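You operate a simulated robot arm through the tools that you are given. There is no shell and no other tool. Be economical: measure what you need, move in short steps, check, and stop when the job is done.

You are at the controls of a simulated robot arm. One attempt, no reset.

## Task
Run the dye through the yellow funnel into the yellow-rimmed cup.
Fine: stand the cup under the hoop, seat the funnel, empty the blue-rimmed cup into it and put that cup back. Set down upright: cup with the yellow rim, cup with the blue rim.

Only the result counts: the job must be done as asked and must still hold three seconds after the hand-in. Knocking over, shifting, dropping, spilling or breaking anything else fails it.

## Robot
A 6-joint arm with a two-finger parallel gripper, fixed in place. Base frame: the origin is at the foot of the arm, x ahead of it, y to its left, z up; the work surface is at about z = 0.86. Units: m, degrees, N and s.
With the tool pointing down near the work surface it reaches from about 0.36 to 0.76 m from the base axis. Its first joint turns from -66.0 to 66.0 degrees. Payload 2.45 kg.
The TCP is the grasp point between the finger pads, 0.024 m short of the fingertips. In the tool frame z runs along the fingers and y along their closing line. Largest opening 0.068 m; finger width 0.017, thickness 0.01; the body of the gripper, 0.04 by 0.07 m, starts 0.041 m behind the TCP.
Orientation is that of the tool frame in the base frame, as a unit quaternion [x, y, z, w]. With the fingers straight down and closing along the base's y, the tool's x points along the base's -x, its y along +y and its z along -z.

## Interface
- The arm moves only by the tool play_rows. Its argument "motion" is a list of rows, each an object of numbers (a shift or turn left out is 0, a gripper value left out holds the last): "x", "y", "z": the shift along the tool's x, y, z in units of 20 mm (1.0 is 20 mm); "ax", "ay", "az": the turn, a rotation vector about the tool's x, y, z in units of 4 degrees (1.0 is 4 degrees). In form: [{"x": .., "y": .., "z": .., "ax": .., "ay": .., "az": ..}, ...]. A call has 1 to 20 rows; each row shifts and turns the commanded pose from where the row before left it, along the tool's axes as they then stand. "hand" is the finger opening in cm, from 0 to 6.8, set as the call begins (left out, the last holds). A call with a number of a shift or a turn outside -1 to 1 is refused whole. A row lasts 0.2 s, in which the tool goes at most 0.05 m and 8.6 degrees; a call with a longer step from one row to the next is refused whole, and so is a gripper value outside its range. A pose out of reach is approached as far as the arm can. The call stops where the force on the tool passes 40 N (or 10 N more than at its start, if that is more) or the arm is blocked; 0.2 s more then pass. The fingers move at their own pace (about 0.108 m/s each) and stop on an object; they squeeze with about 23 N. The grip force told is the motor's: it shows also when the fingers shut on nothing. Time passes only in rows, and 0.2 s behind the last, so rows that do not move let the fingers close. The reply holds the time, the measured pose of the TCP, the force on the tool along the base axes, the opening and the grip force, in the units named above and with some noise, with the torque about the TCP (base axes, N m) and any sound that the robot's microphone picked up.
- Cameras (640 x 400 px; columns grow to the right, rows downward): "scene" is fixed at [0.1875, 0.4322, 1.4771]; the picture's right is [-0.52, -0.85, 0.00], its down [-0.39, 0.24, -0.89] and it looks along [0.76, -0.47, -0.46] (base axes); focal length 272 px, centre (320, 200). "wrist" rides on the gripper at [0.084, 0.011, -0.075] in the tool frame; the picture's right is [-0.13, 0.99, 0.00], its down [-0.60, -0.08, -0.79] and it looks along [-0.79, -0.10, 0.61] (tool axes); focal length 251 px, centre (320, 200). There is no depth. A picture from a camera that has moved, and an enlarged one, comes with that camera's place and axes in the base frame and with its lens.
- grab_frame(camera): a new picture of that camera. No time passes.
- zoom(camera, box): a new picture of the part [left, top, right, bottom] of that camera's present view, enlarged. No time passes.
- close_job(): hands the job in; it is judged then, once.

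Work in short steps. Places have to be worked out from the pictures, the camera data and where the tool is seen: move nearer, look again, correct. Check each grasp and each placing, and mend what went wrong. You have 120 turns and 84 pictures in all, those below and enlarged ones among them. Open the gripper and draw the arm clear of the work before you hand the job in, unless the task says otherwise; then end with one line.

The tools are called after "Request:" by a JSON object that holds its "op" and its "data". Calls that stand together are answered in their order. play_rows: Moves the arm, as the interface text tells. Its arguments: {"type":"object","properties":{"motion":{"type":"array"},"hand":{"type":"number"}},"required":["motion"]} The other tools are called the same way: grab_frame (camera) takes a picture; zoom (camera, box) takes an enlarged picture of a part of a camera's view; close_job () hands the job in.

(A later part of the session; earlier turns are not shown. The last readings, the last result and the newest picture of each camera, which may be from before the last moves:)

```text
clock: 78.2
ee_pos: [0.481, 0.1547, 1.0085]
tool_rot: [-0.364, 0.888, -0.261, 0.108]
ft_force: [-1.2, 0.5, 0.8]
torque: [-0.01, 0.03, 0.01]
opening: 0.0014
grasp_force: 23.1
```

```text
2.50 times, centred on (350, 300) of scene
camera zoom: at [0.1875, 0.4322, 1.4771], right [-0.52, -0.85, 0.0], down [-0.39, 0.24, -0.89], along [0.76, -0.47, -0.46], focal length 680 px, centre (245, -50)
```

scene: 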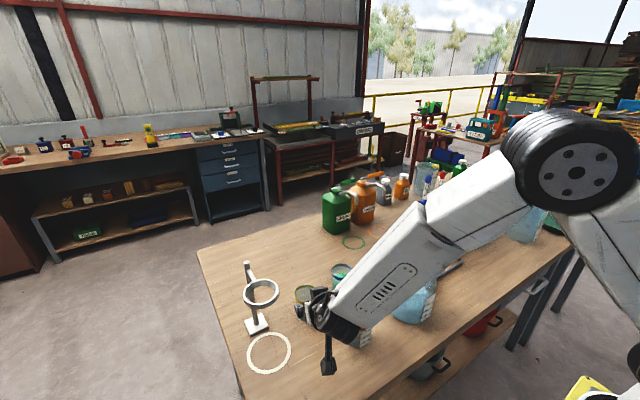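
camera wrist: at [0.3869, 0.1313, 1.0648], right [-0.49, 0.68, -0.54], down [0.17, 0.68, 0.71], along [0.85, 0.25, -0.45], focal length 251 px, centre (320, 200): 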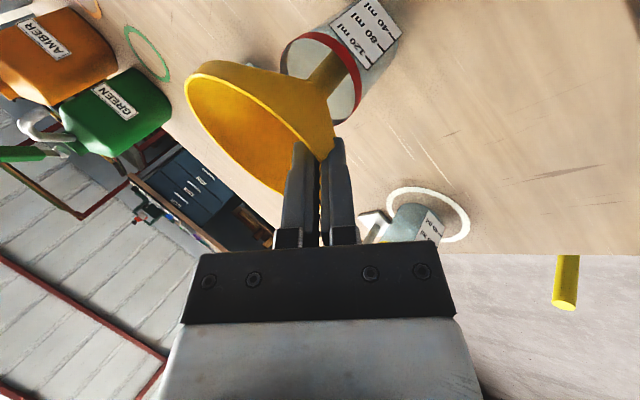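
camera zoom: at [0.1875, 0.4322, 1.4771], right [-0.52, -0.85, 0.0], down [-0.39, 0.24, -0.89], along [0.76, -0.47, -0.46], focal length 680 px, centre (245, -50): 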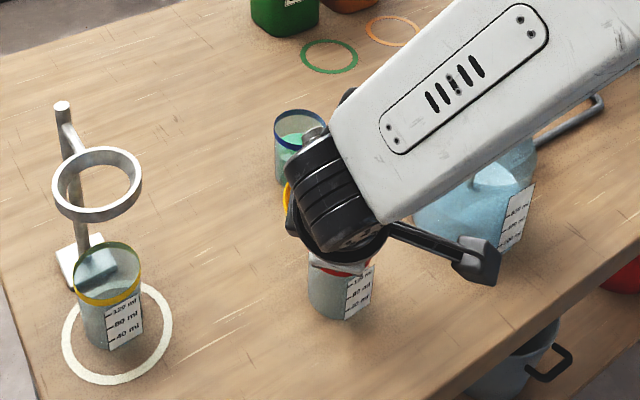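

The funnel is in hand, still with its spout in the red cup; I raise it further.

Request:
{"op": "play_rows", "data": {"motion": [{"y": -0.4, "z": -0.62}, {"y": -0.4, "z": -0.62}, {"y": -0.4, "z": -0.62}, {"y": -0.4, "z": -0.62}, {"y": -0.4, "z": -0.62}, {"y": -0.4, "z": -0.62}, {"y": -0.4, "z": -0.62}]}}

Request:
{"op": "grab_frame", "data": {"camera": "wrist"}}

Request:
{"op": "zoom", "data": {"camera": "scene", "box": [260, 180, 440, 340]}}

```text
clock: 79.8
ee_pos: [0.4832, 0.1549, 1.1111]
tool_rot: [-0.363, 0.888, -0.262, 0.108]
ft_force: [0.2, 0.4, 0.3]
torque: [0.01, 0.0, -0.02]
opening: 0.0014
grasp_force: 23.1
```

```text
45 pictures are left
camera wrist: at [0.3883, 0.1307, 1.168], right [-0.49, 0.68, -0.54], down [0.17, 0.68, 0.71], along [0.85, 0.25, -0.46], focal length 251 px, centre (320, 200)
```

wrist: 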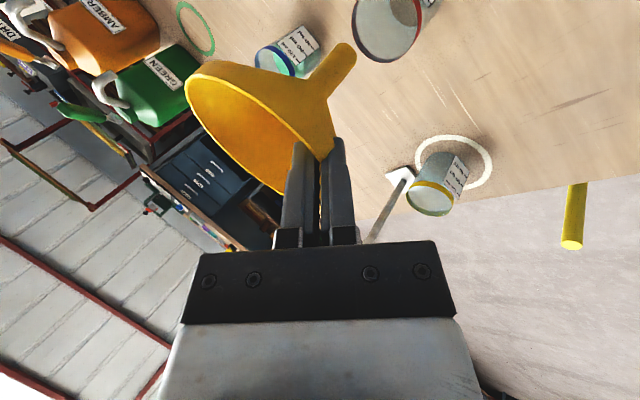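

```text
2.50 times, centred on (350, 260) of scene
camera zoom: at [0.1875, 0.4322, 1.4771], right [-0.52, -0.85, 0.0], down [-0.39, 0.24, -0.89], along [0.76, -0.47, -0.46], focal length 680 px, centre (245, 50)
```

zoom: 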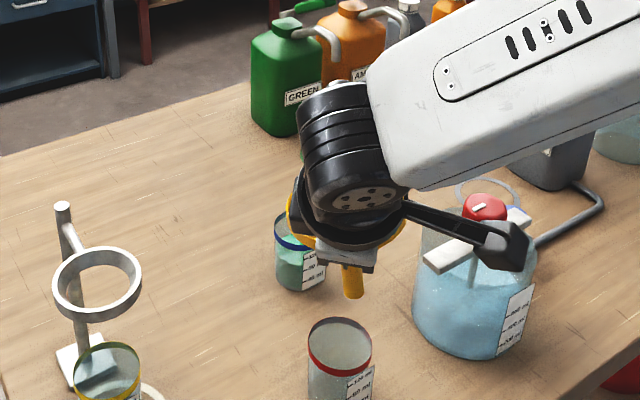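

Funnel is clear of the red cup. Its spout leans about 3.5° outward (tip near (0.519, 0.1145, 0.995)), so I take 3.5° off the tilt and raise it to pass over the hoop.

Request:
{"op": "play_rows", "data": {"motion": [{"ax": -0.44}, {"ax": -0.44}, {"y": -0.438, "z": -0.774}, {"y": -0.438, "z": -0.774}, {"y": -0.438, "z": -0.774}, {"y": -0.438, "z": -0.774}, {"y": -0.438, "z": -0.774}]}}

Request:
{"op": "play_rows", "data": {"motion": [{"x": -0.827, "y": 0.312, "z": -0.177}, {"x": -0.827, "y": 0.312, "z": -0.177}, {"x": -0.827, "y": 0.312, "z": -0.177}, {"x": -0.827, "y": 0.312, "z": -0.177}, {"x": -0.827, "y": 0.312, "z": -0.177}, {"x": -0.827, "y": 0.312, "z": -0.177}, {"x": -0.827, "y": 0.312, "z": -0.177}, {"x": -0.827, "y": 0.312, "z": -0.177}]}}

Request:
{"op": "grab_frame", "data": {"camera": "wrist"}}

Request:
{"op": "grab_frame", "data": {"camera": "scene"}}

```text
clock: 81.4
ee_pos: [0.4818, 0.1536, 1.2021]
tool_rot: [-0.366, 0.895, -0.235, 0.097]
ft_force: [-0.4, 0.4, -0.8]
torque: [0.01, 0.05, -0.01]
opening: 0.0015
grasp_force: 22.6
```

```text
clock: 83.2
ee_pos: [0.5338, 0.2868, 1.2015]
tool_rot: [-0.366, 0.895, -0.235, 0.096]
ft_force: [-0.1, -0.1, 0.2]
torque: [0.04, -0.01, 0.04]
opening: 0.0012
grasp_force: 22.8
```

```text
43 pictures are left
camera wrist: at [0.4413, 0.2604, 1.2615], right [-0.51, 0.71, -0.49], down [0.21, 0.65, 0.73], along [0.83, 0.28, -0.48], focal length 251 px, centre (320, 200)
```

wrist: 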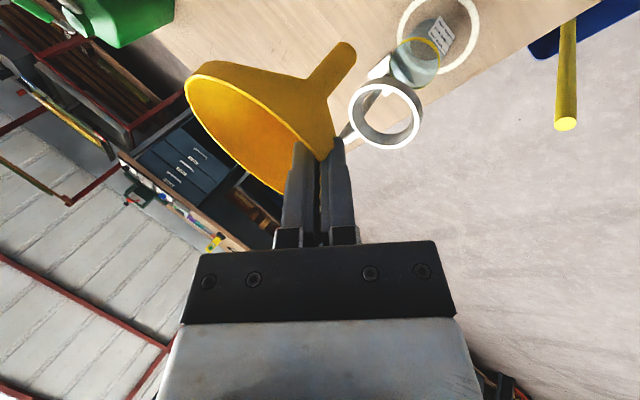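

```text
42 pictures are left
```

scene: 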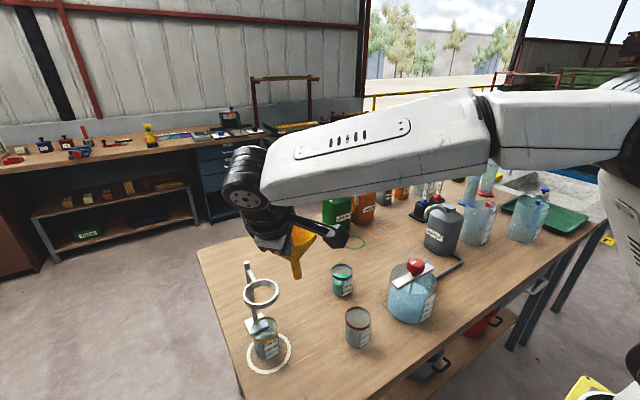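

Good height. I enlarge the scene to measure the spout tip and the uprightness of the funnel.

Request:
{"op": "zoom", "data": {"camera": "scene", "box": [220, 200, 360, 300]}}

Request:
{"op": "zoom", "data": {"camera": "wrist", "box": [170, 20, 440, 200]}}

```text
4.00 times, centred on (290, 250) of scene
camera zoom: at [0.1875, 0.4322, 1.477], right [-0.52, -0.85, 0.0], down [-0.39, 0.24, -0.89], along [0.76, -0.47, -0.46], focal length 1088 px, centre (440, 0)
```

zoom: 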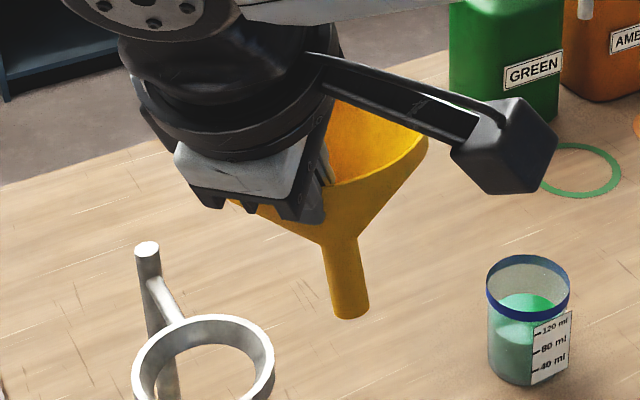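

```text
2.22 times, centred on (305, 110) of wrist
camera zoom: at [0.4413, 0.2604, 1.2615], right [-0.51, 0.71, -0.49], down [0.21, 0.65, 0.73], along [0.83, 0.28, -0.48], focal length 559 px, centre (353, 400)
```

zoom: 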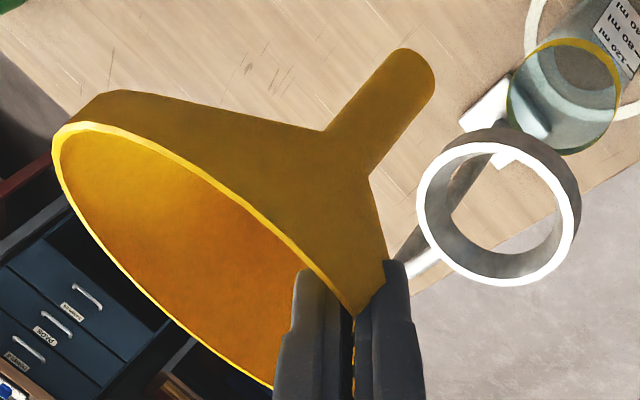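

Spout tip is at (0.566, 0.254, 1.083), practically upright. I move it over the hoop centre.

Request:
{"op": "play_rows", "data": {"motion": [{"x": -0.7, "y": 0.236, "z": -0.134}, {"x": -0.7, "y": 0.236, "z": -0.134}, {"x": -0.7, "y": 0.236, "z": -0.134}, {"x": -0.7, "y": 0.236, "z": -0.134}, {"x": -0.7, "y": 0.236, "z": -0.134}]}}

Request:
{"op": "zoom", "data": {"camera": "scene", "box": [190, 230, 330, 370]}}

Request:
{"op": "zoom", "data": {"camera": "wrist", "box": [170, 20, 440, 200]}}

```text
clock: 84.4
ee_pos: [0.5654, 0.3537, 1.2034]
tool_rot: [-0.365, 0.896, -0.234, 0.097]
ft_force: [-0.3, 0.3, -1.0]
torque: [0.0, 0.01, -0.02]
opening: 0.001
grasp_force: 23.3
```

```text
2.86 times, centred on (260, 300) of scene
camera zoom: at [0.1875, 0.4322, 1.477], right [-0.52, -0.85, 0.0], down [-0.39, 0.24, -0.89], along [0.76, -0.47, -0.46], focal length 777 px, centre (491, -86)
```

zoom: 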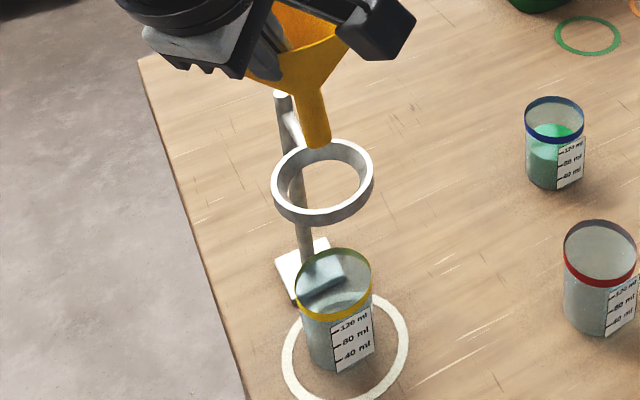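

```text
2.22 times, centred on (305, 110) of wrist
camera zoom: at [0.4731, 0.3274, 1.2634], right [-0.51, 0.71, -0.49], down [0.21, 0.65, 0.73], along [0.83, 0.27, -0.48], focal length 559 px, centre (353, 400)
```

zoom: 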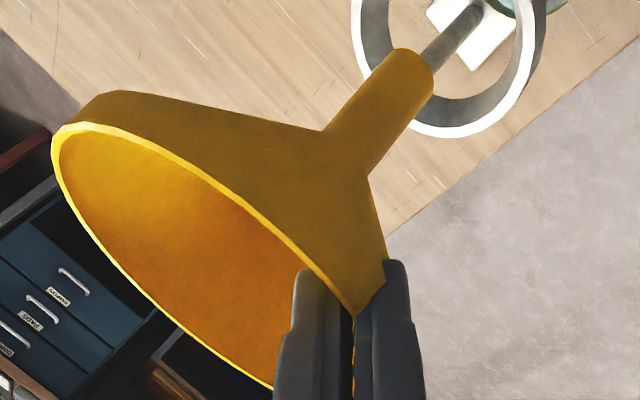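

The tip is over the hoop's centre. I lower 6 cm and check the entry.

Request:
{"op": "play_rows", "data": {"motion": [{"y": 0.294, "z": 0.523}, {"y": 0.294, "z": 0.523}, {"y": 0.294, "z": 0.523}, {"y": 0.294, "z": 0.523}, {"y": 0.294, "z": 0.523}]}}

Request:
{"op": "zoom", "data": {"camera": "scene", "box": [190, 230, 330, 370]}}

Request:
{"op": "zoom", "data": {"camera": "wrist", "box": [170, 0, 440, 180]}}

```text
clock: 85.6
ee_pos: [0.5642, 0.3545, 1.1424]
tool_rot: [-0.366, 0.896, -0.234, 0.097]
ft_force: [0.4, -0.3, -0.8]
torque: [0.01, 0.01, 0.04]
opening: 0.001
grasp_force: 22.5
```

```text
2.86 times, centred on (260, 300) of scene
camera zoom: at [0.1875, 0.4322, 1.477], right [-0.52, -0.85, 0.0], down [-0.39, 0.24, -0.89], along [0.76, -0.47, -0.46], focal length 777 px, centre (491, -86)
```

zoom: 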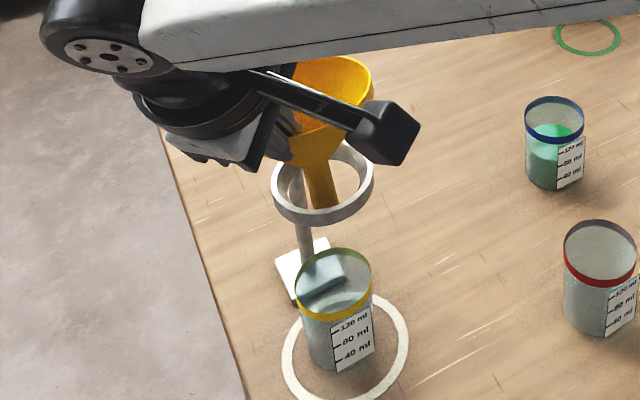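

```text
2.22 times, centred on (305, 90) of wrist
camera zoom: at [0.4723, 0.3287, 1.2014], right [-0.51, 0.71, -0.49], down [0.21, 0.65, 0.73], along [0.83, 0.27, -0.48], focal length 559 px, centre (353, 444)
```

zoom: 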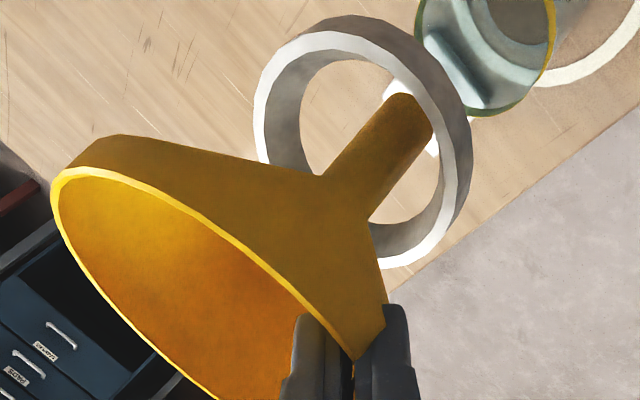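

The spout is in the hoop. I lower 4.5 cm further, then I'll creep.

Request:
{"op": "play_rows", "data": {"motion": [{"y": 0.275, "z": 0.49}, {"y": 0.275, "z": 0.49}, {"y": 0.275, "z": 0.49}, {"y": 0.275, "z": 0.49}]}}

Request:
{"op": "zoom", "data": {"camera": "scene", "box": [190, 230, 330, 370]}}

Request:
{"op": "zoom", "data": {"camera": "wrist", "box": [170, 0, 440, 180]}}

```text
clock: 86.6
ee_pos: [0.5667, 0.3537, 1.0995]
tool_rot: [-0.365, 0.895, -0.235, 0.098]
ft_force: [-7.8, -6.3, 11.9]
torque: [-0.49, -0.27, -0.46]
opening: 0.0027
grasp_force: 22.5
```

```text
2.86 times, centred on (260, 300) of scene
camera zoom: at [0.1869, 0.4318, 1.4772], right [-0.52, -0.85, 0.0], down [-0.39, 0.24, -0.89], along [0.76, -0.47, -0.46], focal length 777 px, centre (491, -86)
```

zoom: 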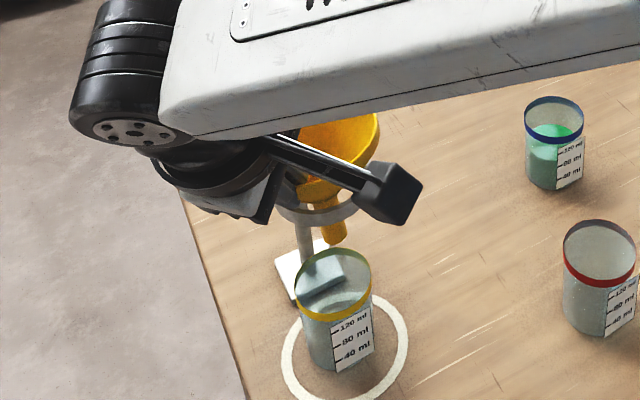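

```text
2.22 times, centred on (305, 90) of wrist
camera zoom: at [0.4738, 0.3282, 1.1593], right [-0.51, 0.71, -0.49], down [0.21, 0.65, 0.73], along [0.83, 0.27, -0.48], focal length 559 px, centre (353, 444)
```

zoom: 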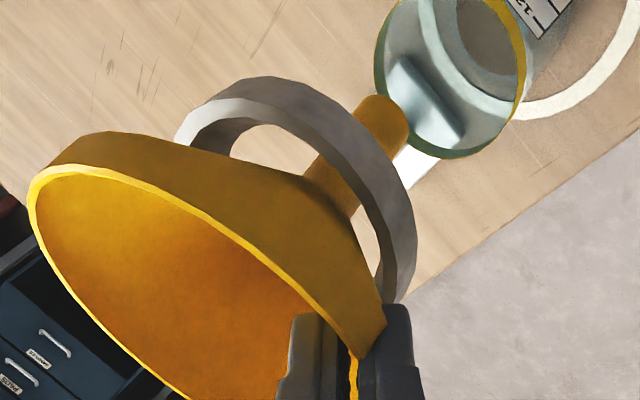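

Contact early with a force toward −x,−y: the cone touches the hoop's far (+x,+y) side, so the funnel sits a few mm too far that way. I raise slightly, shift 6 mm along tool +x and lower again.

Request:
{"op": "play_rows", "data": {"motion": [{"y": -0.15, "z": -0.26}, {"x": 0.32}, {"y": 0.1, "z": 0.18}, {"y": 0.07, "z": 0.13}]}}

```text
clock: 87.6
ee_pos: [0.5632, 0.35, 1.0981]
tool_rot: [-0.366, 0.895, -0.234, 0.097]
ft_force: [3.4, -7.1, 12.0]
torque: [-0.35, -0.55, -0.18]
opening: 0.0015
grasp_force: 22.6
```

Request:
{"op": "zoom", "data": {"camera": "wrist", "box": [170, 0, 440, 180]}}

Request:
{"op": "zoom", "data": {"camera": "scene", "box": [220, 250, 300, 330]}}

```text
2.22 times, centred on (305, 90) of wrist
camera zoom: at [0.4709, 0.3237, 1.1572], right [-0.51, 0.71, -0.49], down [0.2, 0.65, 0.73], along [0.84, 0.27, -0.48], focal length 559 px, centre (353, 444)
```

zoom: 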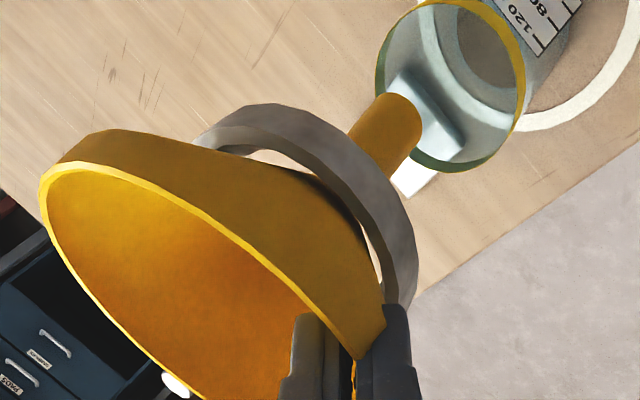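

```text
5.00 times, centred on (260, 290) of scene
camera zoom: at [0.1874, 0.4318, 1.4772], right [-0.52, -0.85, 0.0], down [-0.39, 0.24, -0.89], along [0.76, -0.47, -0.46], focal length 1360 px, centre (620, -250)
```

zoom: 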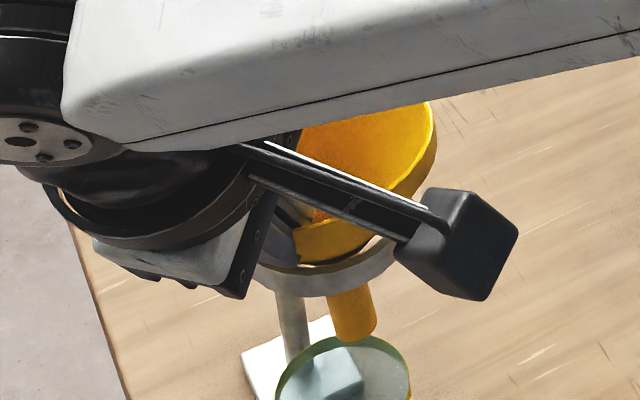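

The rim now stands roughly 3 cm above the ring, so it's close to seated, with the residual push toward +x,−y. I comply with a small shift that way and read the force.

Request:
{"op": "play_rows", "data": {"motion": [{"x": 0.05, "y": -0.2, "z": 0.0}, {}]}}

```text
clock: 88.2
ee_pos: [0.5644, 0.3481, 1.0974]
tool_rot: [-0.367, 0.895, -0.234, 0.095]
ft_force: [0.8, -1.1, 0.4]
torque: [-0.05, -0.1, 0.0]
opening: 0.001
grasp_force: 23.0
```

Force gone. I creep down 4 mm.

Request:
{"op": "play_rows", "data": {"motion": [{"y": 0.05, "z": 0.087}, {"y": 0.05, "z": 0.087}]}}

```text
clock: 88.8
ee_pos: [0.5638, 0.3472, 1.0958]
tool_rot: [-0.365, 0.895, -0.235, 0.098]
ft_force: [-2.8, -1.6, 14.6]
torque: [-0.33, -0.39, -0.21]
opening: 0.0015
grasp_force: 22.9
```

Now a nearly pure vertical 14.6 N: seated and centred. I relieve the preload by about 1.5 mm and open a little.

Request:
{"op": "play_rows", "data": {"motion": [{"y": -0.037, "z": -0.065}, {}]}}

Request:
{"op": "play_rows", "data": {"motion": [{}, {}], "hand": 2.2}}

Request:
{"op": "zoom", "data": {"camera": "wrist", "box": [170, 0, 440, 180]}}

Request:
{"op": "zoom", "data": {"camera": "scene", "box": [220, 250, 300, 330]}}

```text
clock: 89.4
ee_pos: [0.5647, 0.3479, 1.0961]
tool_rot: [-0.367, 0.895, -0.234, 0.098]
ft_force: [7.0, 5.0, 8.1]
torque: [0.07, -0.62, 0.14]
opening: 0.0016
grasp_force: 22.4
```

```text
clock: 90.0
ee_pos: [0.5631, 0.3462, 1.0949]
tool_rot: [-0.366, 0.895, -0.235, 0.096]
ft_force: [-0.3, 0.2, -0.7]
torque: [0.02, -0.01, -0.01]
opening: 0.0221
grasp_force: 0.0
```

```text
2.22 times, centred on (305, 90) of wrist
camera zoom: at [0.4711, 0.3203, 1.155], right [-0.51, 0.71, -0.49], down [0.21, 0.65, 0.73], along [0.83, 0.27, -0.48], focal length 559 px, centre (353, 444)
```

zoom: 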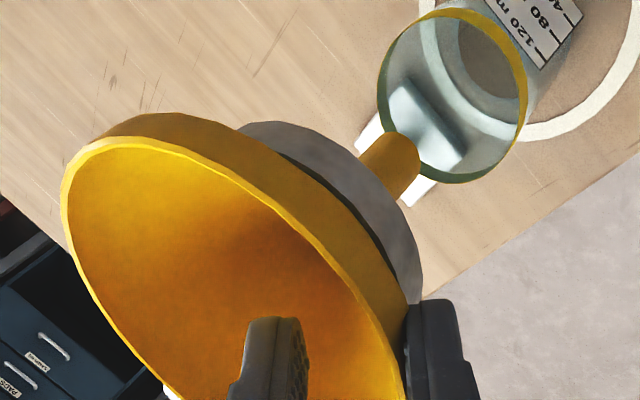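

```text
5.00 times, centred on (260, 290) of scene
camera zoom: at [0.1875, 0.4322, 1.4771], right [-0.52, -0.85, 0.0], down [-0.39, 0.24, -0.89], along [0.76, -0.47, -0.46], focal length 1360 px, centre (620, -250)
```

zoom: 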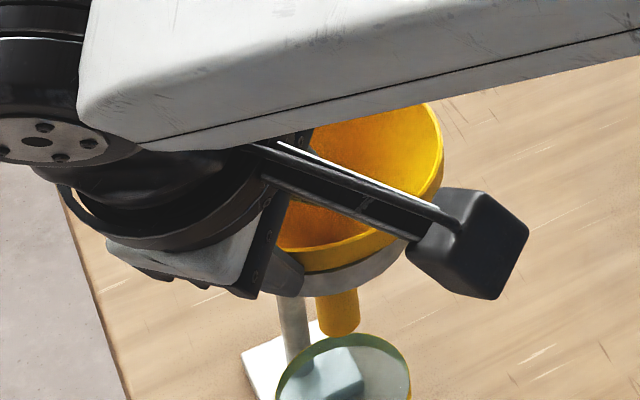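

Released; the funnel dropped into its seat in the ring. The rim is near the outer finger, so I shift 3 mm outward and back out along the tool axis.

Request:
{"op": "play_rows", "data": {"motion": [{"y": 0.15}, {"z": -0.3}, {"z": -0.5}, {"z": -0.7}, {"z": -0.8}, {"z": -0.8}, {"z": -0.8}, {"z": -0.8}]}}

Request:
{"op": "zoom", "data": {"camera": "wrist", "box": [170, 0, 470, 200]}}

Request:
{"op": "zoom", "data": {"camera": "scene", "box": [210, 230, 330, 380]}}

```text
clock: 91.8
ee_pos: [0.5292, 0.383, 1.1734]
tool_rot: [-0.367, 0.895, -0.235, 0.096]
ft_force: [0.1, -0.1, -0.2]
torque: [-0.01, -0.01, 0.01]
opening: 0.022
grasp_force: 0.0
```

```text
2.00 times, centred on (320, 100) of wrist
camera zoom: at [0.4363, 0.357, 1.2345], right [-0.51, 0.71, -0.49], down [0.21, 0.65, 0.73], along [0.83, 0.28, -0.48], focal length 503 px, centre (320, 400)
```

zoom: 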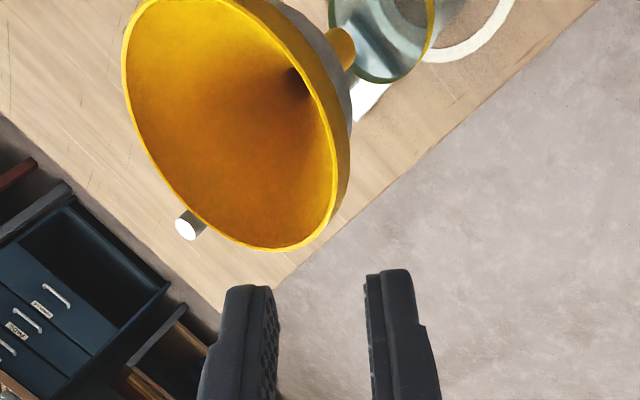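

```text
2.67 times, centred on (270, 305) of scene
camera zoom: at [0.1874, 0.4322, 1.4771], right [-0.52, -0.85, 0.0], down [-0.39, 0.24, -0.89], along [0.76, -0.47, -0.46], focal length 725 px, centre (453, -80)
```

zoom: 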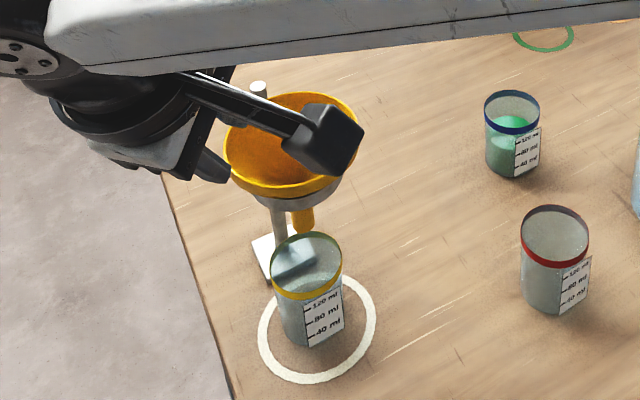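

The funnel is seated in the hoop. I back off further, return the tool upright with yaw +8°, and then look at the hoop, funnel and cup without the arm in the way.

Request:
{"op": "play_rows", "data": {"motion": [{"z": -0.9}, {"z": -0.9}, {"z": -0.9}, {"z": -0.9}, {"ax": -1}, {"ax": -1}, {"ax": -1}, {"ax": -1}, {"ax": -1}, {"ax": -1}, {"ax": -1}, {"ax": -0.37}]}}

Request:
{"op": "play_rows", "data": {"motion": [{"az": 1}, {"az": 1}, {"az": 1}, {"az": 1}, {"az": 1}, {"az": 1}, {"az": 1}, {"az": 1}, {"az": 1}, {"az": 0.1}], "hand": 6.8}}

```text
clock: 94.4
ee_pos: [0.5056, 0.4077, 1.2389]
tool_rot: [-0.378, 0.926, 0.001, 0.0]
ft_force: [-0.3, -0.2, -0.1]
torque: [0.03, 0.01, 0.01]
opening: 0.022
grasp_force: 0.0
```

```text
clock: 96.6
ee_pos: [0.5047, 0.4095, 1.2385]
tool_rot: [-0.07, 0.998, 0.002, 0.0]
ft_force: [0.3, 0.4, -1.2]
torque: [0.0, 0.03, 0.01]
opening: 0.0682
grasp_force: 0.1
```

Request:
{"op": "play_rows", "data": {"motion": [{"x": 0.188, "y": -0.883}, {"x": 0.188, "y": -0.883}, {"x": 0.188, "y": -0.883}, {"x": 0.188, "y": -0.883}, {"x": 0.188, "y": -0.883}, {"x": 0.188, "y": -0.883}, {"x": 0.188, "y": -0.883}, {"x": 0.188, "y": -0.883}, {"x": 0.188, "y": -0.883}, {"x": 0.188, "y": -0.883}, {"x": 0.188, "y": -0.883}, {"x": 0.188, "y": -0.883}, {"x": 0.188, "y": -0.883}, {"x": 0.188, "y": -0.883}, {"x": 0.188, "y": -0.883}, {"x": 0.188, "y": -0.883}, {"x": 0.188, "y": -0.883}, {"x": 0.188, "y": -0.883}, {"x": 0.188, "y": -0.883}, {"x": 0.188, "y": -0.883}]}}

Request:
{"op": "zoom", "data": {"camera": "scene", "box": [210, 230, 390, 380]}}

Request:
{"op": "grab_frame", "data": {"camera": "wrist"}}

```text
clock: 100.8
ee_pos: [0.4797, 0.0457, 1.2386]
tool_rot: [-0.07, 0.998, 0.001, 0.0]
ft_force: [0.4, -1.1, 0.6]
torque: [0.02, 0.0, 0.02]
opening: 0.0679
grasp_force: 0.1
```

```text
2.67 times, centred on (300, 305) of scene
camera zoom: at [0.1874, 0.4322, 1.4771], right [-0.52, -0.85, 0.0], down [-0.39, 0.24, -0.89], along [0.76, -0.47, -0.46], focal length 725 px, centre (373, -80)
```

zoom: 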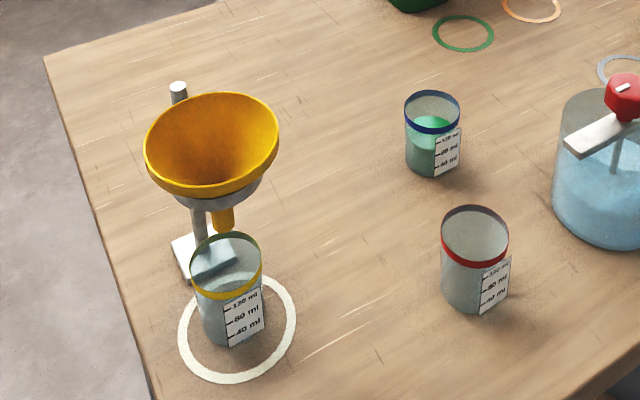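

```text
26 pictures are left
camera wrist: at [0.3967, 0.0448, 1.314], right [-0.01, 1.0, 0.0], down [0.61, 0.01, 0.79], along [0.79, 0.01, -0.61], focal length 251 px, centre (320, 200)
```

wrist: 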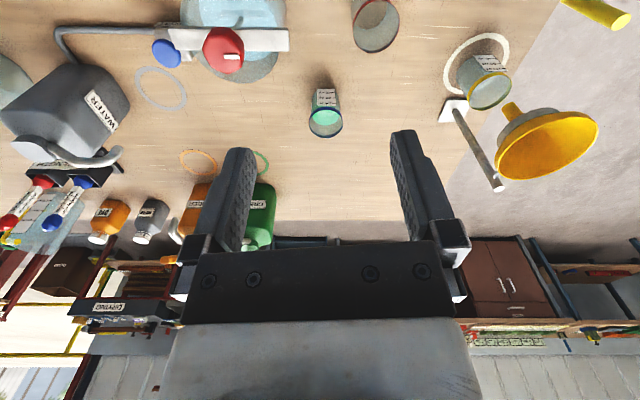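

The funnel sits upright with its spout above the yellow-rim cup. The pump bar's end is near (0.517, 0.011), so there is a gap to go through. I tilt the tool to 40° below horizontal.

Request:
{"op": "play_rows", "data": {"motion": [{"ay": -1}, {"ay": -1}, {"ay": -1}, {"ay": -1}, {"ay": -1}, {"ay": -1}, {"ay": -1}, {"ay": -1}, {"ay": -1}, {"ay": -1}, {"ay": -1}, {"ay": -1}, {"ay": -0.5}]}}

Request:
{"op": "play_rows", "data": {"motion": [{"x": 0.48, "y": -0.034, "z": 0.86}, {"x": 0.48, "y": -0.034, "z": 0.86}, {"x": 0.48, "y": -0.034, "z": 0.86}, {"x": 0.48, "y": -0.034, "z": 0.86}, {"x": 0.48, "y": -0.034, "z": 0.86}, {"x": 0.48, "y": -0.034, "z": 0.86}, {"x": 0.48, "y": -0.034, "z": 0.86}, {"x": 0.48, "y": -0.034, "z": 0.86}, {"x": 0.48, "y": -0.034, "z": 0.86}, {"x": 0.48, "y": -0.034, "z": 0.86}, {"x": 0.48, "y": -0.034, "z": 0.86}]}}

Request:
{"op": "grab_frame", "data": {"camera": "wrist"}}

```text
clock: 103.6
ee_pos: [0.4955, 0.0474, 1.2327]
tool_rot: [-0.063, 0.904, 0.03, 0.422]
ft_force: [-1.1, -0.2, 0.2]
torque: [0.01, 0.01, -0.01]
opening: 0.068
grasp_force: 0.1
out of reach, approached as far as the arm can: row 11, 12
```

```text
clock: 106.0
ee_pos: [0.5693, 0.0463, 1.0449]
tool_rot: [-0.064, 0.904, 0.031, 0.422]
ft_force: [0.9, -0.2, -0.6]
torque: [0.01, -0.02, 0.01]
opening: 0.0681
grasp_force: 0.2
out of reach, approached as far as the arm can: row 4, 5, 6
```

```text
25 pictures are left
camera wrist: at [0.4562, 0.0408, 1.0288], right [-0.06, 0.99, 0.1], down [-0.21, -0.11, 0.97], along [0.98, 0.04, 0.21], focal length 251 px, centre (320, 200)
```

wrist: 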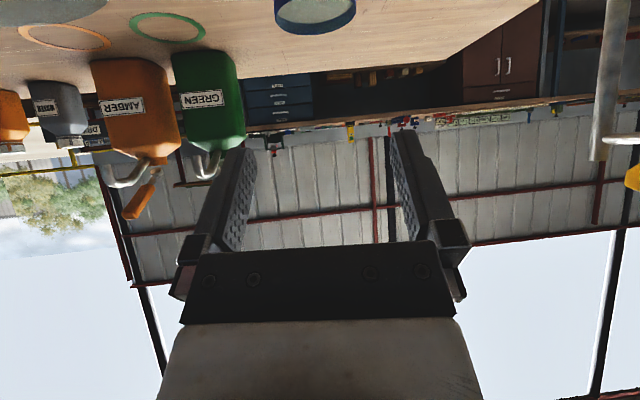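

Near the blue cup, whose centre I estimate at (0.660, 0.060). I line up and go in to 4–5 cm short, then look again.

Request:
{"op": "play_rows", "data": {"motion": [{"x": 0.84, "z": 0.4}, {"x": 0.84, "z": 0.4}, {"z": 0.8}, {"z": 0.8}, {"z": 0.8}, {"z": 0.8}, {"z": 0.8}]}}

Request:
{"op": "grab_frame", "data": {"camera": "wrist"}}

```text
clock: 107.6
ee_pos: [0.6179, 0.0527, 0.9568]
tool_rot: [-0.064, 0.904, 0.031, 0.421]
ft_force: [-0.5, -0.8, -0.2]
torque: [-0.05, -0.01, -0.02]
opening: 0.0679
grasp_force: 0.0
```

```text
24 pictures are left
camera wrist: at [0.5065, 0.0481, 0.9396], right [-0.06, 0.99, 0.1], down [-0.21, -0.11, 0.97], along [0.98, 0.04, 0.21], focal length 251 px, centre (320, 200)
```

wrist: 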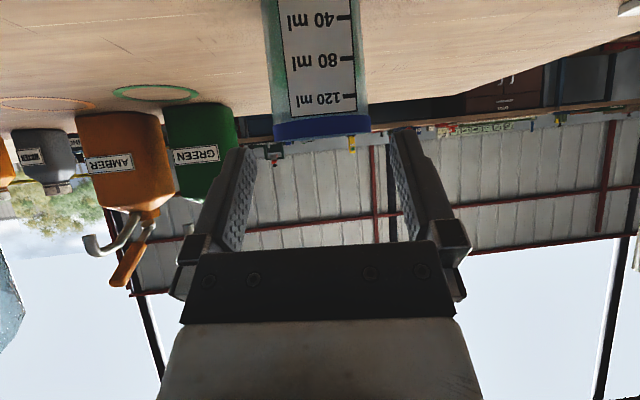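

Centred (y≈0.060). I advance the last 54 mm.

Request:
{"op": "play_rows", "data": {"motion": [{"z": 0.7, "y": 0.06, "x": -0.1}, {"z": 0.7}, {"z": 0.7}, {"z": 0.6}]}}

Request:
{"op": "grab_frame", "data": {"camera": "wrist"}}

```text
clock: 108.6
ee_pos: [0.659, 0.062, 0.922]
tool_rot: [-0.064, 0.904, 0.031, 0.421]
ft_force: [-0.5, -0.2, -0.2]
torque: [0.01, 0.01, 0.0]
opening: 0.0682
grasp_force: 0.1
```

```text
23 pictures are left
camera wrist: at [0.5468, 0.0562, 0.9059], right [-0.06, 0.99, 0.1], down [-0.21, -0.11, 0.97], along [0.98, 0.04, 0.21], focal length 251 px, centre (320, 200)
```

wrist: 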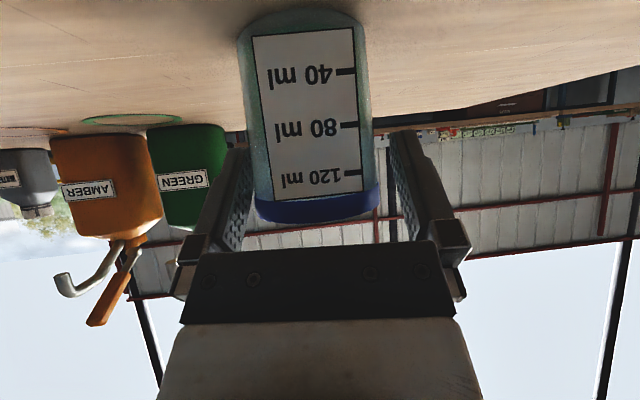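

Good. A 1 mm lateral trim and I close.

Request:
{"op": "play_rows", "data": {"motion": [{"y": -0.06}, {}]}}

Request:
{"op": "play_rows", "data": {"motion": [{}, {}, {}, {}], "hand": 3.0}}

```text
clock: 109.2
ee_pos: [0.659, 0.0604, 0.9228]
tool_rot: [-0.064, 0.904, 0.031, 0.422]
ft_force: [0.2, -0.2, 0.0]
torque: [0.01, 0.0, 0.0]
opening: 0.068
grasp_force: 0.1
```

```text
clock: 110.2
ee_pos: [0.6585, 0.0597, 0.922]
tool_rot: [-0.064, 0.904, 0.031, 0.421]
ft_force: [1.1, -0.8, 0.6]
torque: [0.0, -0.03, -0.03]
opening: 0.0578
grasp_force: 23.4
```

Gripped at 57.8 mm; home TCP is (0.659, 0.060, 0.9225). I lift straight up.

Request:
{"op": "play_rows", "data": {"motion": [{"x": -0.3, "z": -0.252}, {"x": -0.5, "z": -0.42}, {"x": -0.6, "z": -0.504}, {"x": -0.6, "z": -0.504}, {"x": -0.6, "z": -0.504}, {"x": -0.6, "z": -0.504}, {"x": -0.6, "z": -0.504}, {"x": -0.6, "z": -0.504}, {"x": -0.6, "z": -0.504}, {"x": -0.6, "z": -0.504}, {"x": -0.6, "z": -0.504}, {"x": -0.6, "z": -0.504}, {"x": -0.6, "z": -0.504}, {"x": -0.6, "z": -0.504}, {"x": -0.6, "z": -0.504}, {"x": -0.6, "z": -0.504}, {"x": -0.3, "z": -0.252}]}}

```text
clock: 113.8
ee_pos: [0.659, 0.0614, 1.1541]
tool_rot: [-0.048, 0.905, 0.04, 0.422]
ft_force: [0.1, -1.2, -1.2]
torque: [-0.06, -0.02, 0.06]
opening: 0.058
grasp_force: 22.7
out of reach, approached as far as the arm can: row 14, 15, 16
```

The lift flagged a wrist singularity (tool aligned with the forearm). Moving left with a constant heading leaves it. I carry the cup to the right side of the funnel, at z≈1.18.

Request:
{"op": "play_rows", "data": {"motion": [{"x": 0.022, "y": 0.3, "z": -0.139}, {"x": 0.022, "y": 0.6, "z": -0.139}, {"x": 0.022, "y": 0.653, "z": -0.139}, {"x": 0.022, "y": 0.653, "z": -0.139}, {"x": 0.022, "y": 0.653, "z": -0.139}, {"x": 0.022, "y": 0.653, "z": -0.139}, {"x": 0.022, "y": 0.653, "z": -0.139}, {"x": 0.022, "y": 0.653, "z": -0.139}, {"x": 0.022, "y": 0.653, "z": -0.139}, {"x": 0.022, "y": 0.653, "z": -0.139}, {"x": 0.022, "y": 0.653, "z": -0.139}, {"x": 0.022, "y": 0.653, "z": -0.139}, {"x": 0.022, "y": 0.653, "z": -0.139}, {"x": 0.022, "y": 0.653, "z": -0.139}, {"y": 0.3}]}}

Request:
{"op": "grab_frame", "data": {"camera": "scene"}}

```text
clock: 117.0
ee_pos: [0.6246, 0.1924, 1.1788]
tool_rot: [-0.058, 0.894, 0.024, 0.444]
ft_force: [-0.4, 0.2, -0.9]
torque: [0.0, -0.01, -0.02]
opening: 0.0579
grasp_force: 23.1
out of reach, approached as far as the arm can: row 2, 3, 4, 5, 6
```

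```text
22 pictures are left
```

scene: 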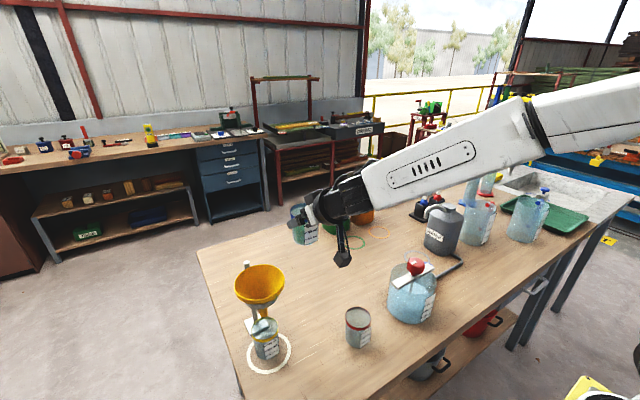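

Now out of the singularity, orientation nearly unchanged. The remaining shift puts the cup beside the funnel.

Request:
{"op": "play_rows", "data": {"motion": [{"x": 0.1, "y": 0.6, "z": -0.15}, {"x": 0.1, "y": 0.6, "z": -0.15}, {"x": 0.1, "y": 0.6, "z": -0.15}, {"x": 0.1, "y": 0.6, "z": -0.15}, {}]}}

Request:
{"op": "zoom", "data": {"camera": "scene", "box": [200, 180, 380, 330]}}

```text
clock: 118.2
ee_pos: [0.6033, 0.242, 1.1791]
tool_rot: [-0.059, 0.894, 0.024, 0.444]
ft_force: [0.4, -0.9, -1.4]
torque: [0.01, 0.03, -0.01]
opening: 0.0578
grasp_force: 22.8
```

```text
2.67 times, centred on (290, 255) of scene
camera zoom: at [0.1875, 0.4322, 1.477], right [-0.52, -0.85, 0.0], down [-0.39, 0.24, -0.89], along [0.76, -0.47, -0.46], focal length 725 px, centre (400, 53)
```

zoom: 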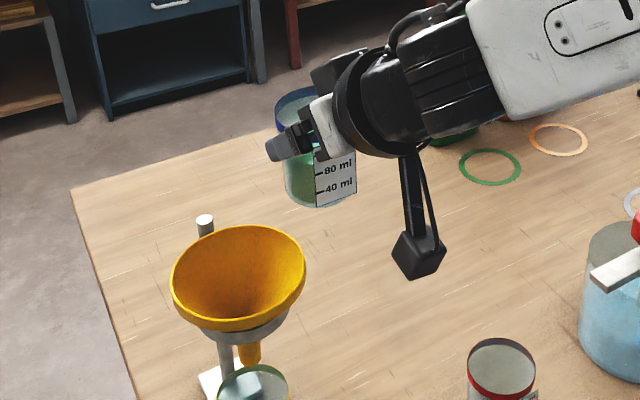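

I tilt the cup 36° toward the funnel (about the horizontal heading axis), still beside it.

Request:
{"op": "play_rows", "data": {"motion": [{"ax": 0.605, "az": -0.797}, {"ax": 0.605, "az": -0.797}, {"ax": 0.605, "az": -0.797}, {"ax": 0.605, "az": -0.797}, {"ax": 0.605, "az": -0.797}, {"ax": 0.605, "az": -0.797}, {"ax": 0.605, "az": -0.797}, {"ax": 0.605, "az": -0.797}, {"ax": 0.605, "az": -0.797}, {}]}}

Request:
{"op": "zoom", "data": {"camera": "scene", "box": [200, 180, 380, 330]}}

```text
clock: 120.4
ee_pos: [0.6023, 0.2402, 1.1775]
tool_rot: [-0.194, 0.84, -0.254, 0.439]
ft_force: [-0.1, -0.4, -1.4]
torque: [0.02, 0.03, -0.01]
opening: 0.0577
grasp_force: 23.2
```

```text
2.67 times, centred on (290, 255) of scene
camera zoom: at [0.1875, 0.4322, 1.477], right [-0.52, -0.85, 0.0], down [-0.39, 0.24, -0.89], along [0.76, -0.47, -0.46], focal length 725 px, centre (400, 53)
```

zoom: 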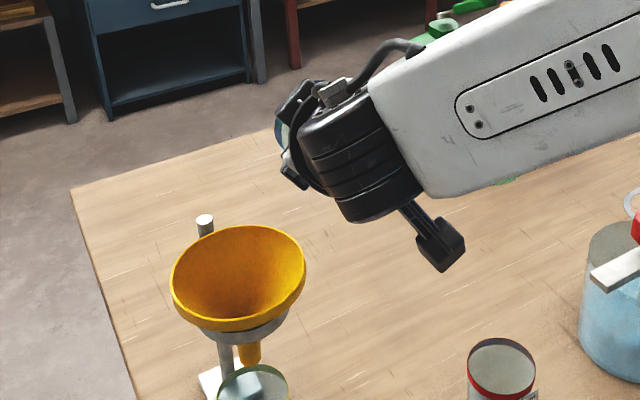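

Computed cup lean: 37°, toward +y. I shift 40 mm in so that the lip is over the funnel's inside.

Request:
{"op": "play_rows", "data": {"motion": [{"x": -0.28, "y": 0.4, "z": -0.115}, {"x": -0.28, "y": 0.4, "z": -0.115}, {"x": -0.28, "y": 0.4, "z": -0.115}, {"x": -0.28, "y": 0.4, "z": -0.115}, {}]}}

Request:
{"op": "zoom", "data": {"camera": "scene", "box": [200, 180, 380, 330]}}

Request:
{"op": "grab_frame", "data": {"camera": "wrist"}}

```text
clock: 121.6
ee_pos: [0.6046, 0.2812, 1.176]
tool_rot: [-0.193, 0.84, -0.253, 0.439]
ft_force: [-0.7, -0.8, -1.0]
torque: [-0.01, -0.01, -0.02]
opening: 0.0576
grasp_force: 22.7
```

```text
2.67 times, centred on (290, 255) of scene
camera zoom: at [0.1875, 0.4322, 1.477], right [-0.52, -0.85, 0.0], down [-0.39, 0.24, -0.89], along [0.76, -0.47, -0.46], focal length 725 px, centre (400, 53)
```

zoom: 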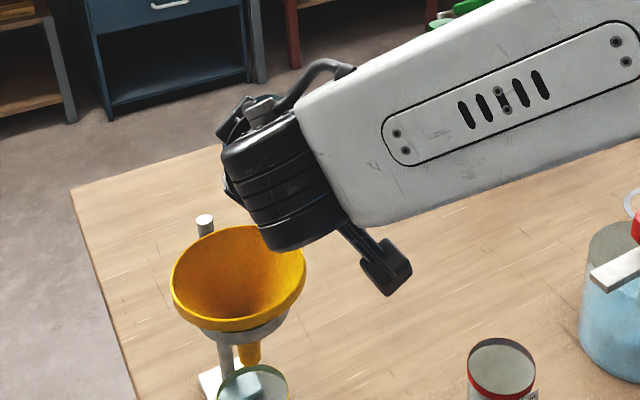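

```text
18 pictures are left
camera wrist: at [0.4957, 0.2618, 1.1532], right [-0.03, 0.86, -0.51], down [-0.33, 0.47, 0.82], along [0.94, 0.19, 0.27], focal length 251 px, centre (320, 200)
```

wrist: 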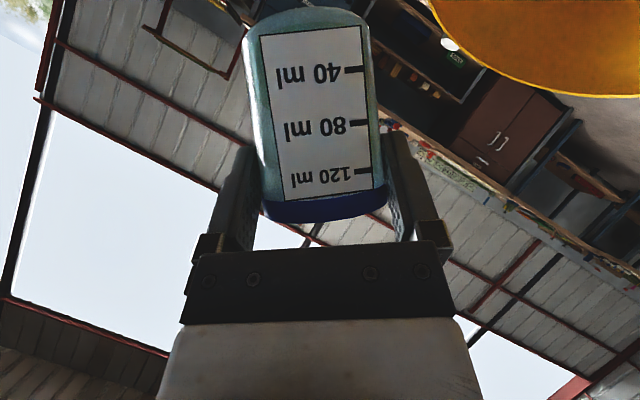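

Lip is at about (0.598, 0.311, 1.17), inside the funnel's mouth. I tilt slowly by 20° more and check.

Request:
{"op": "play_rows", "data": {"motion": [{"ax": 0.3, "az": -0.4}, {"ax": 0.3, "az": -0.4}, {"ax": 0.3, "az": -0.4}, {"ax": 0.3, "az": -0.4}, {"ax": 0.3, "az": -0.4}, {"ax": 0.3, "az": -0.4}, {"ax": 0.3, "az": -0.4}, {"ax": 0.3, "az": -0.4}, {"ax": 0.3, "az": -0.4}, {"ax": 0.3, "az": -0.4}, {}, {}]}}

Request:
{"op": "zoom", "data": {"camera": "scene", "box": [210, 200, 330, 370]}}

```text
clock: 124.2
ee_pos: [0.6038, 0.2801, 1.1783]
tool_rot: [-0.26, 0.774, -0.398, 0.417]
ft_force: [-0.6, 0.3, -0.7]
torque: [0.01, -0.01, 0.01]
opening: 0.0577
grasp_force: 23.0
```

```text
2.35 times, centred on (270, 285) of scene
camera zoom: at [0.1875, 0.4322, 1.477], right [-0.52, -0.85, 0.0], down [-0.39, 0.24, -0.89], along [0.76, -0.47, -0.46], focal length 640 px, centre (438, 0)
```

zoom: 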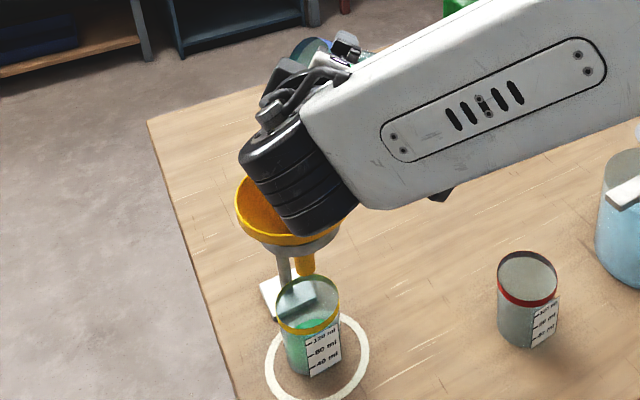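

Dye is running into the yellow-rim cup. I continue tilting slowly with a small follow-up shift.

Request:
{"op": "play_rows", "data": {"motion": [{"ax": 0.45, "az": -0.6, "x": -0.036, "y": 0.0155, "z": -0.03}, {"ax": 0.45, "az": -0.6, "x": -0.036, "y": 0.0155, "z": -0.03}, {"ax": 0.45, "az": -0.6, "x": -0.036, "y": 0.0155, "z": -0.03}, {"ax": 0.45, "az": -0.6, "x": -0.036, "y": 0.0155, "z": -0.03}, {"ax": 0.45, "az": -0.6, "x": -0.036, "y": 0.0155, "z": -0.03}, {"ax": 0.45, "az": -0.6, "x": -0.036, "y": 0.0155, "z": -0.03}, {"ax": 0.45, "az": -0.6, "x": -0.036, "y": 0.0155, "z": -0.03}, {"ax": 0.45, "az": -0.6, "x": -0.036, "y": 0.0155, "z": -0.03}, {"ax": 0.45, "az": -0.6, "x": -0.036, "y": 0.0155, "z": -0.03}, {"ax": 0.45, "az": -0.6, "x": -0.036, "y": 0.0155, "z": -0.03}, {}, {}]}}

Request:
{"op": "zoom", "data": {"camera": "scene", "box": [210, 200, 330, 370]}}

```text
clock: 126.8
ee_pos: [0.6019, 0.2917, 1.1783]
tool_rot: [-0.348, 0.631, -0.591, 0.362]
ft_force: [-0.7, -0.6, -0.1]
torque: [0.02, 0.01, -0.01]
opening: 0.057
grasp_force: 22.9
```

```text
2.35 times, centred on (270, 285) of scene
camera zoom: at [0.1875, 0.4322, 1.4771], right [-0.52, -0.85, 0.0], down [-0.39, 0.24, -0.89], along [0.76, -0.47, -0.46], focal length 640 px, centre (438, 0)
```

zoom: 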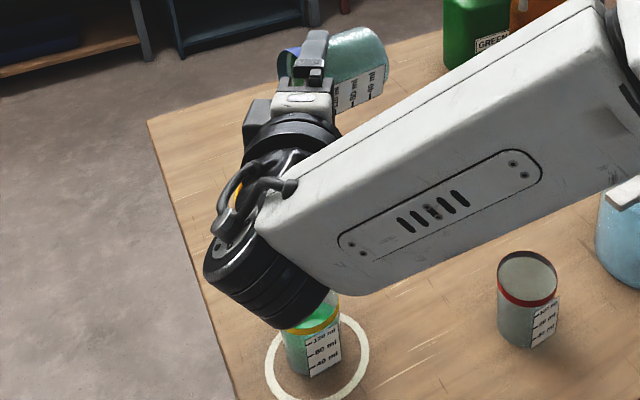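

The cup is near horizontal and almost empty. I go on past horizontal to about 118° and wait for the last drops.

Request:
{"op": "play_rows", "data": {"motion": [{"ax": 0.45, "az": -0.6, "x": -0.027, "y": -0.061, "z": -0.023}, {"ax": 0.45, "az": -0.6, "x": -0.027, "y": -0.061, "z": -0.023}, {"ax": 0.45, "az": -0.6, "x": -0.027, "y": -0.061, "z": -0.023}, {"ax": 0.45, "az": -0.6, "x": -0.027, "y": -0.061, "z": -0.023}, {"ax": 0.45, "az": -0.6, "x": -0.027, "y": -0.061, "z": -0.023}, {"ax": 0.45, "az": -0.6, "x": -0.027, "y": -0.061, "z": -0.023}, {"ax": 0.45, "az": -0.6, "x": -0.027, "y": -0.061, "z": -0.023}, {"ax": 0.45, "az": -0.6, "x": -0.027, "y": -0.061, "z": -0.023}, {"ax": 0.45, "az": -0.6, "x": -0.027, "y": -0.061, "z": -0.023}, {"ax": 0.45, "az": -0.6, "x": -0.027, "y": -0.061, "z": -0.023}, {}, {}, {}, {}, {}, {}, {}, {}]}}

Request:
{"op": "zoom", "data": {"camera": "scene", "box": [210, 200, 330, 370]}}

Request:
{"op": "grab_frame", "data": {"camera": "wrist"}}

```text
clock: 130.6
ee_pos: [0.6005, 0.2971, 1.1887]
tool_rot: [0.41, -0.446, 0.744, -0.281]
ft_force: [-0.4, 0.0, -0.6]
torque: [0.04, 0.02, -0.01]
opening: 0.0571
grasp_force: 23.0
```

```text
2.35 times, centred on (270, 285) of scene
camera zoom: at [0.1875, 0.4322, 1.4771], right [-0.52, -0.85, 0.0], down [-0.39, 0.24, -0.89], along [0.76, -0.47, -0.46], focal length 640 px, centre (438, 0)
```

zoom: 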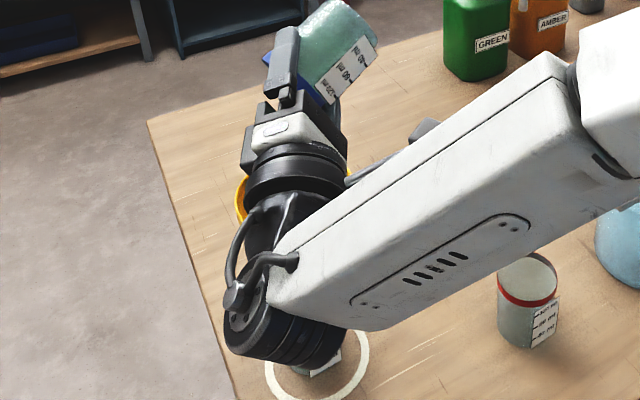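

```text
14 pictures are left
camera wrist: at [0.4934, 0.2596, 1.1892], right [0.12, -0.34, -0.93], down [-0.38, 0.85, -0.36], along [0.92, 0.4, -0.03], focal length 251 px, centre (320, 200)
```

wrist: 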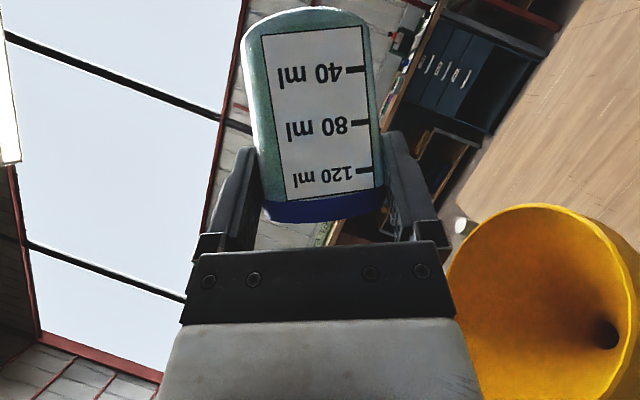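

It looks emptied. I add 8° and wait about 2.5 s to drain.

Request:
{"op": "play_rows", "data": {"motion": [{"ax": 0.3, "az": -0.4, "y": -0.1}, {"ax": 0.3, "az": -0.4, "y": -0.1}, {"ax": 0.3, "az": -0.4, "y": -0.1}, {"ax": 0.3, "az": -0.4, "y": -0.1}, {}, {}, {}, {}, {}, {}, {}, {}, {}, {}, {}, {}]}}

```text
clock: 134.0
ee_pos: [0.6017, 0.3044, 1.1961]
tool_rot: [0.423, -0.391, 0.777, -0.255]
ft_force: [0.2, 0.3, -0.4]
torque: [0.05, -0.01, 0.01]
opening: 0.0569
grasp_force: 22.9
```

Turning the cup upright again, over the funnel so drips stay inside.

Request:
{"op": "play_rows", "data": {"motion": [{"ax": -0.605, "az": 0.797}, {"ax": -0.605, "az": 0.797}, {"ax": -0.605, "az": 0.797}, {"ax": -0.605, "az": 0.797}, {"ax": -0.605, "az": 0.797}, {"ax": -0.605, "az": 0.797}, {"ax": -0.605, "az": 0.797}, {"ax": -0.605, "az": 0.797}, {"ax": -0.605, "az": 0.797}, {"ax": -0.605, "az": 0.797}, {"ax": -0.605, "az": 0.797}, {"ax": -0.605, "az": 0.797}, {"ax": -0.605, "az": 0.797}, {"ax": -0.605, "az": 0.797}, {"ax": -0.605, "az": 0.797}]}}

Request:
{"op": "play_rows", "data": {"motion": [{"ax": -0.605, "az": 0.797}, {"ax": -0.605, "az": 0.797}, {"ax": -0.605, "az": 0.797}, {"ax": -0.605, "az": 0.797}, {"ax": -0.605, "az": 0.797}, {"ax": -0.605, "az": 0.797}, {"ax": -0.605, "az": 0.797}, {"ax": -0.605, "az": 0.797}, {"ax": -0.605, "az": 0.797}, {"ax": -0.605, "az": 0.797}, {"ax": -0.605, "az": 0.797}, {"ax": -0.605, "az": 0.797}, {"ax": -0.605, "az": 0.797}, {"ax": -0.605, "az": 0.797}, {"ax": -0.605, "az": 0.797}, {"ax": -0.605, "az": 0.797}]}}

```text
clock: 137.2
ee_pos: [0.5992, 0.3039, 1.196]
tool_rot: [-0.287, 0.743, -0.451, 0.403]
ft_force: [0.1, 0.3, -0.9]
torque: [-0.02, 0.01, -0.03]
opening: 0.0564
grasp_force: 22.8
```

```text
clock: 140.6
ee_pos: [0.6011, 0.3032, 1.1952]
tool_rot: [-0.058, 0.896, 0.026, 0.44]
ft_force: [-0.5, 0.1, -0.8]
torque: [0.0, 0.01, 0.0]
opening: 0.0565
grasp_force: 22.9
```

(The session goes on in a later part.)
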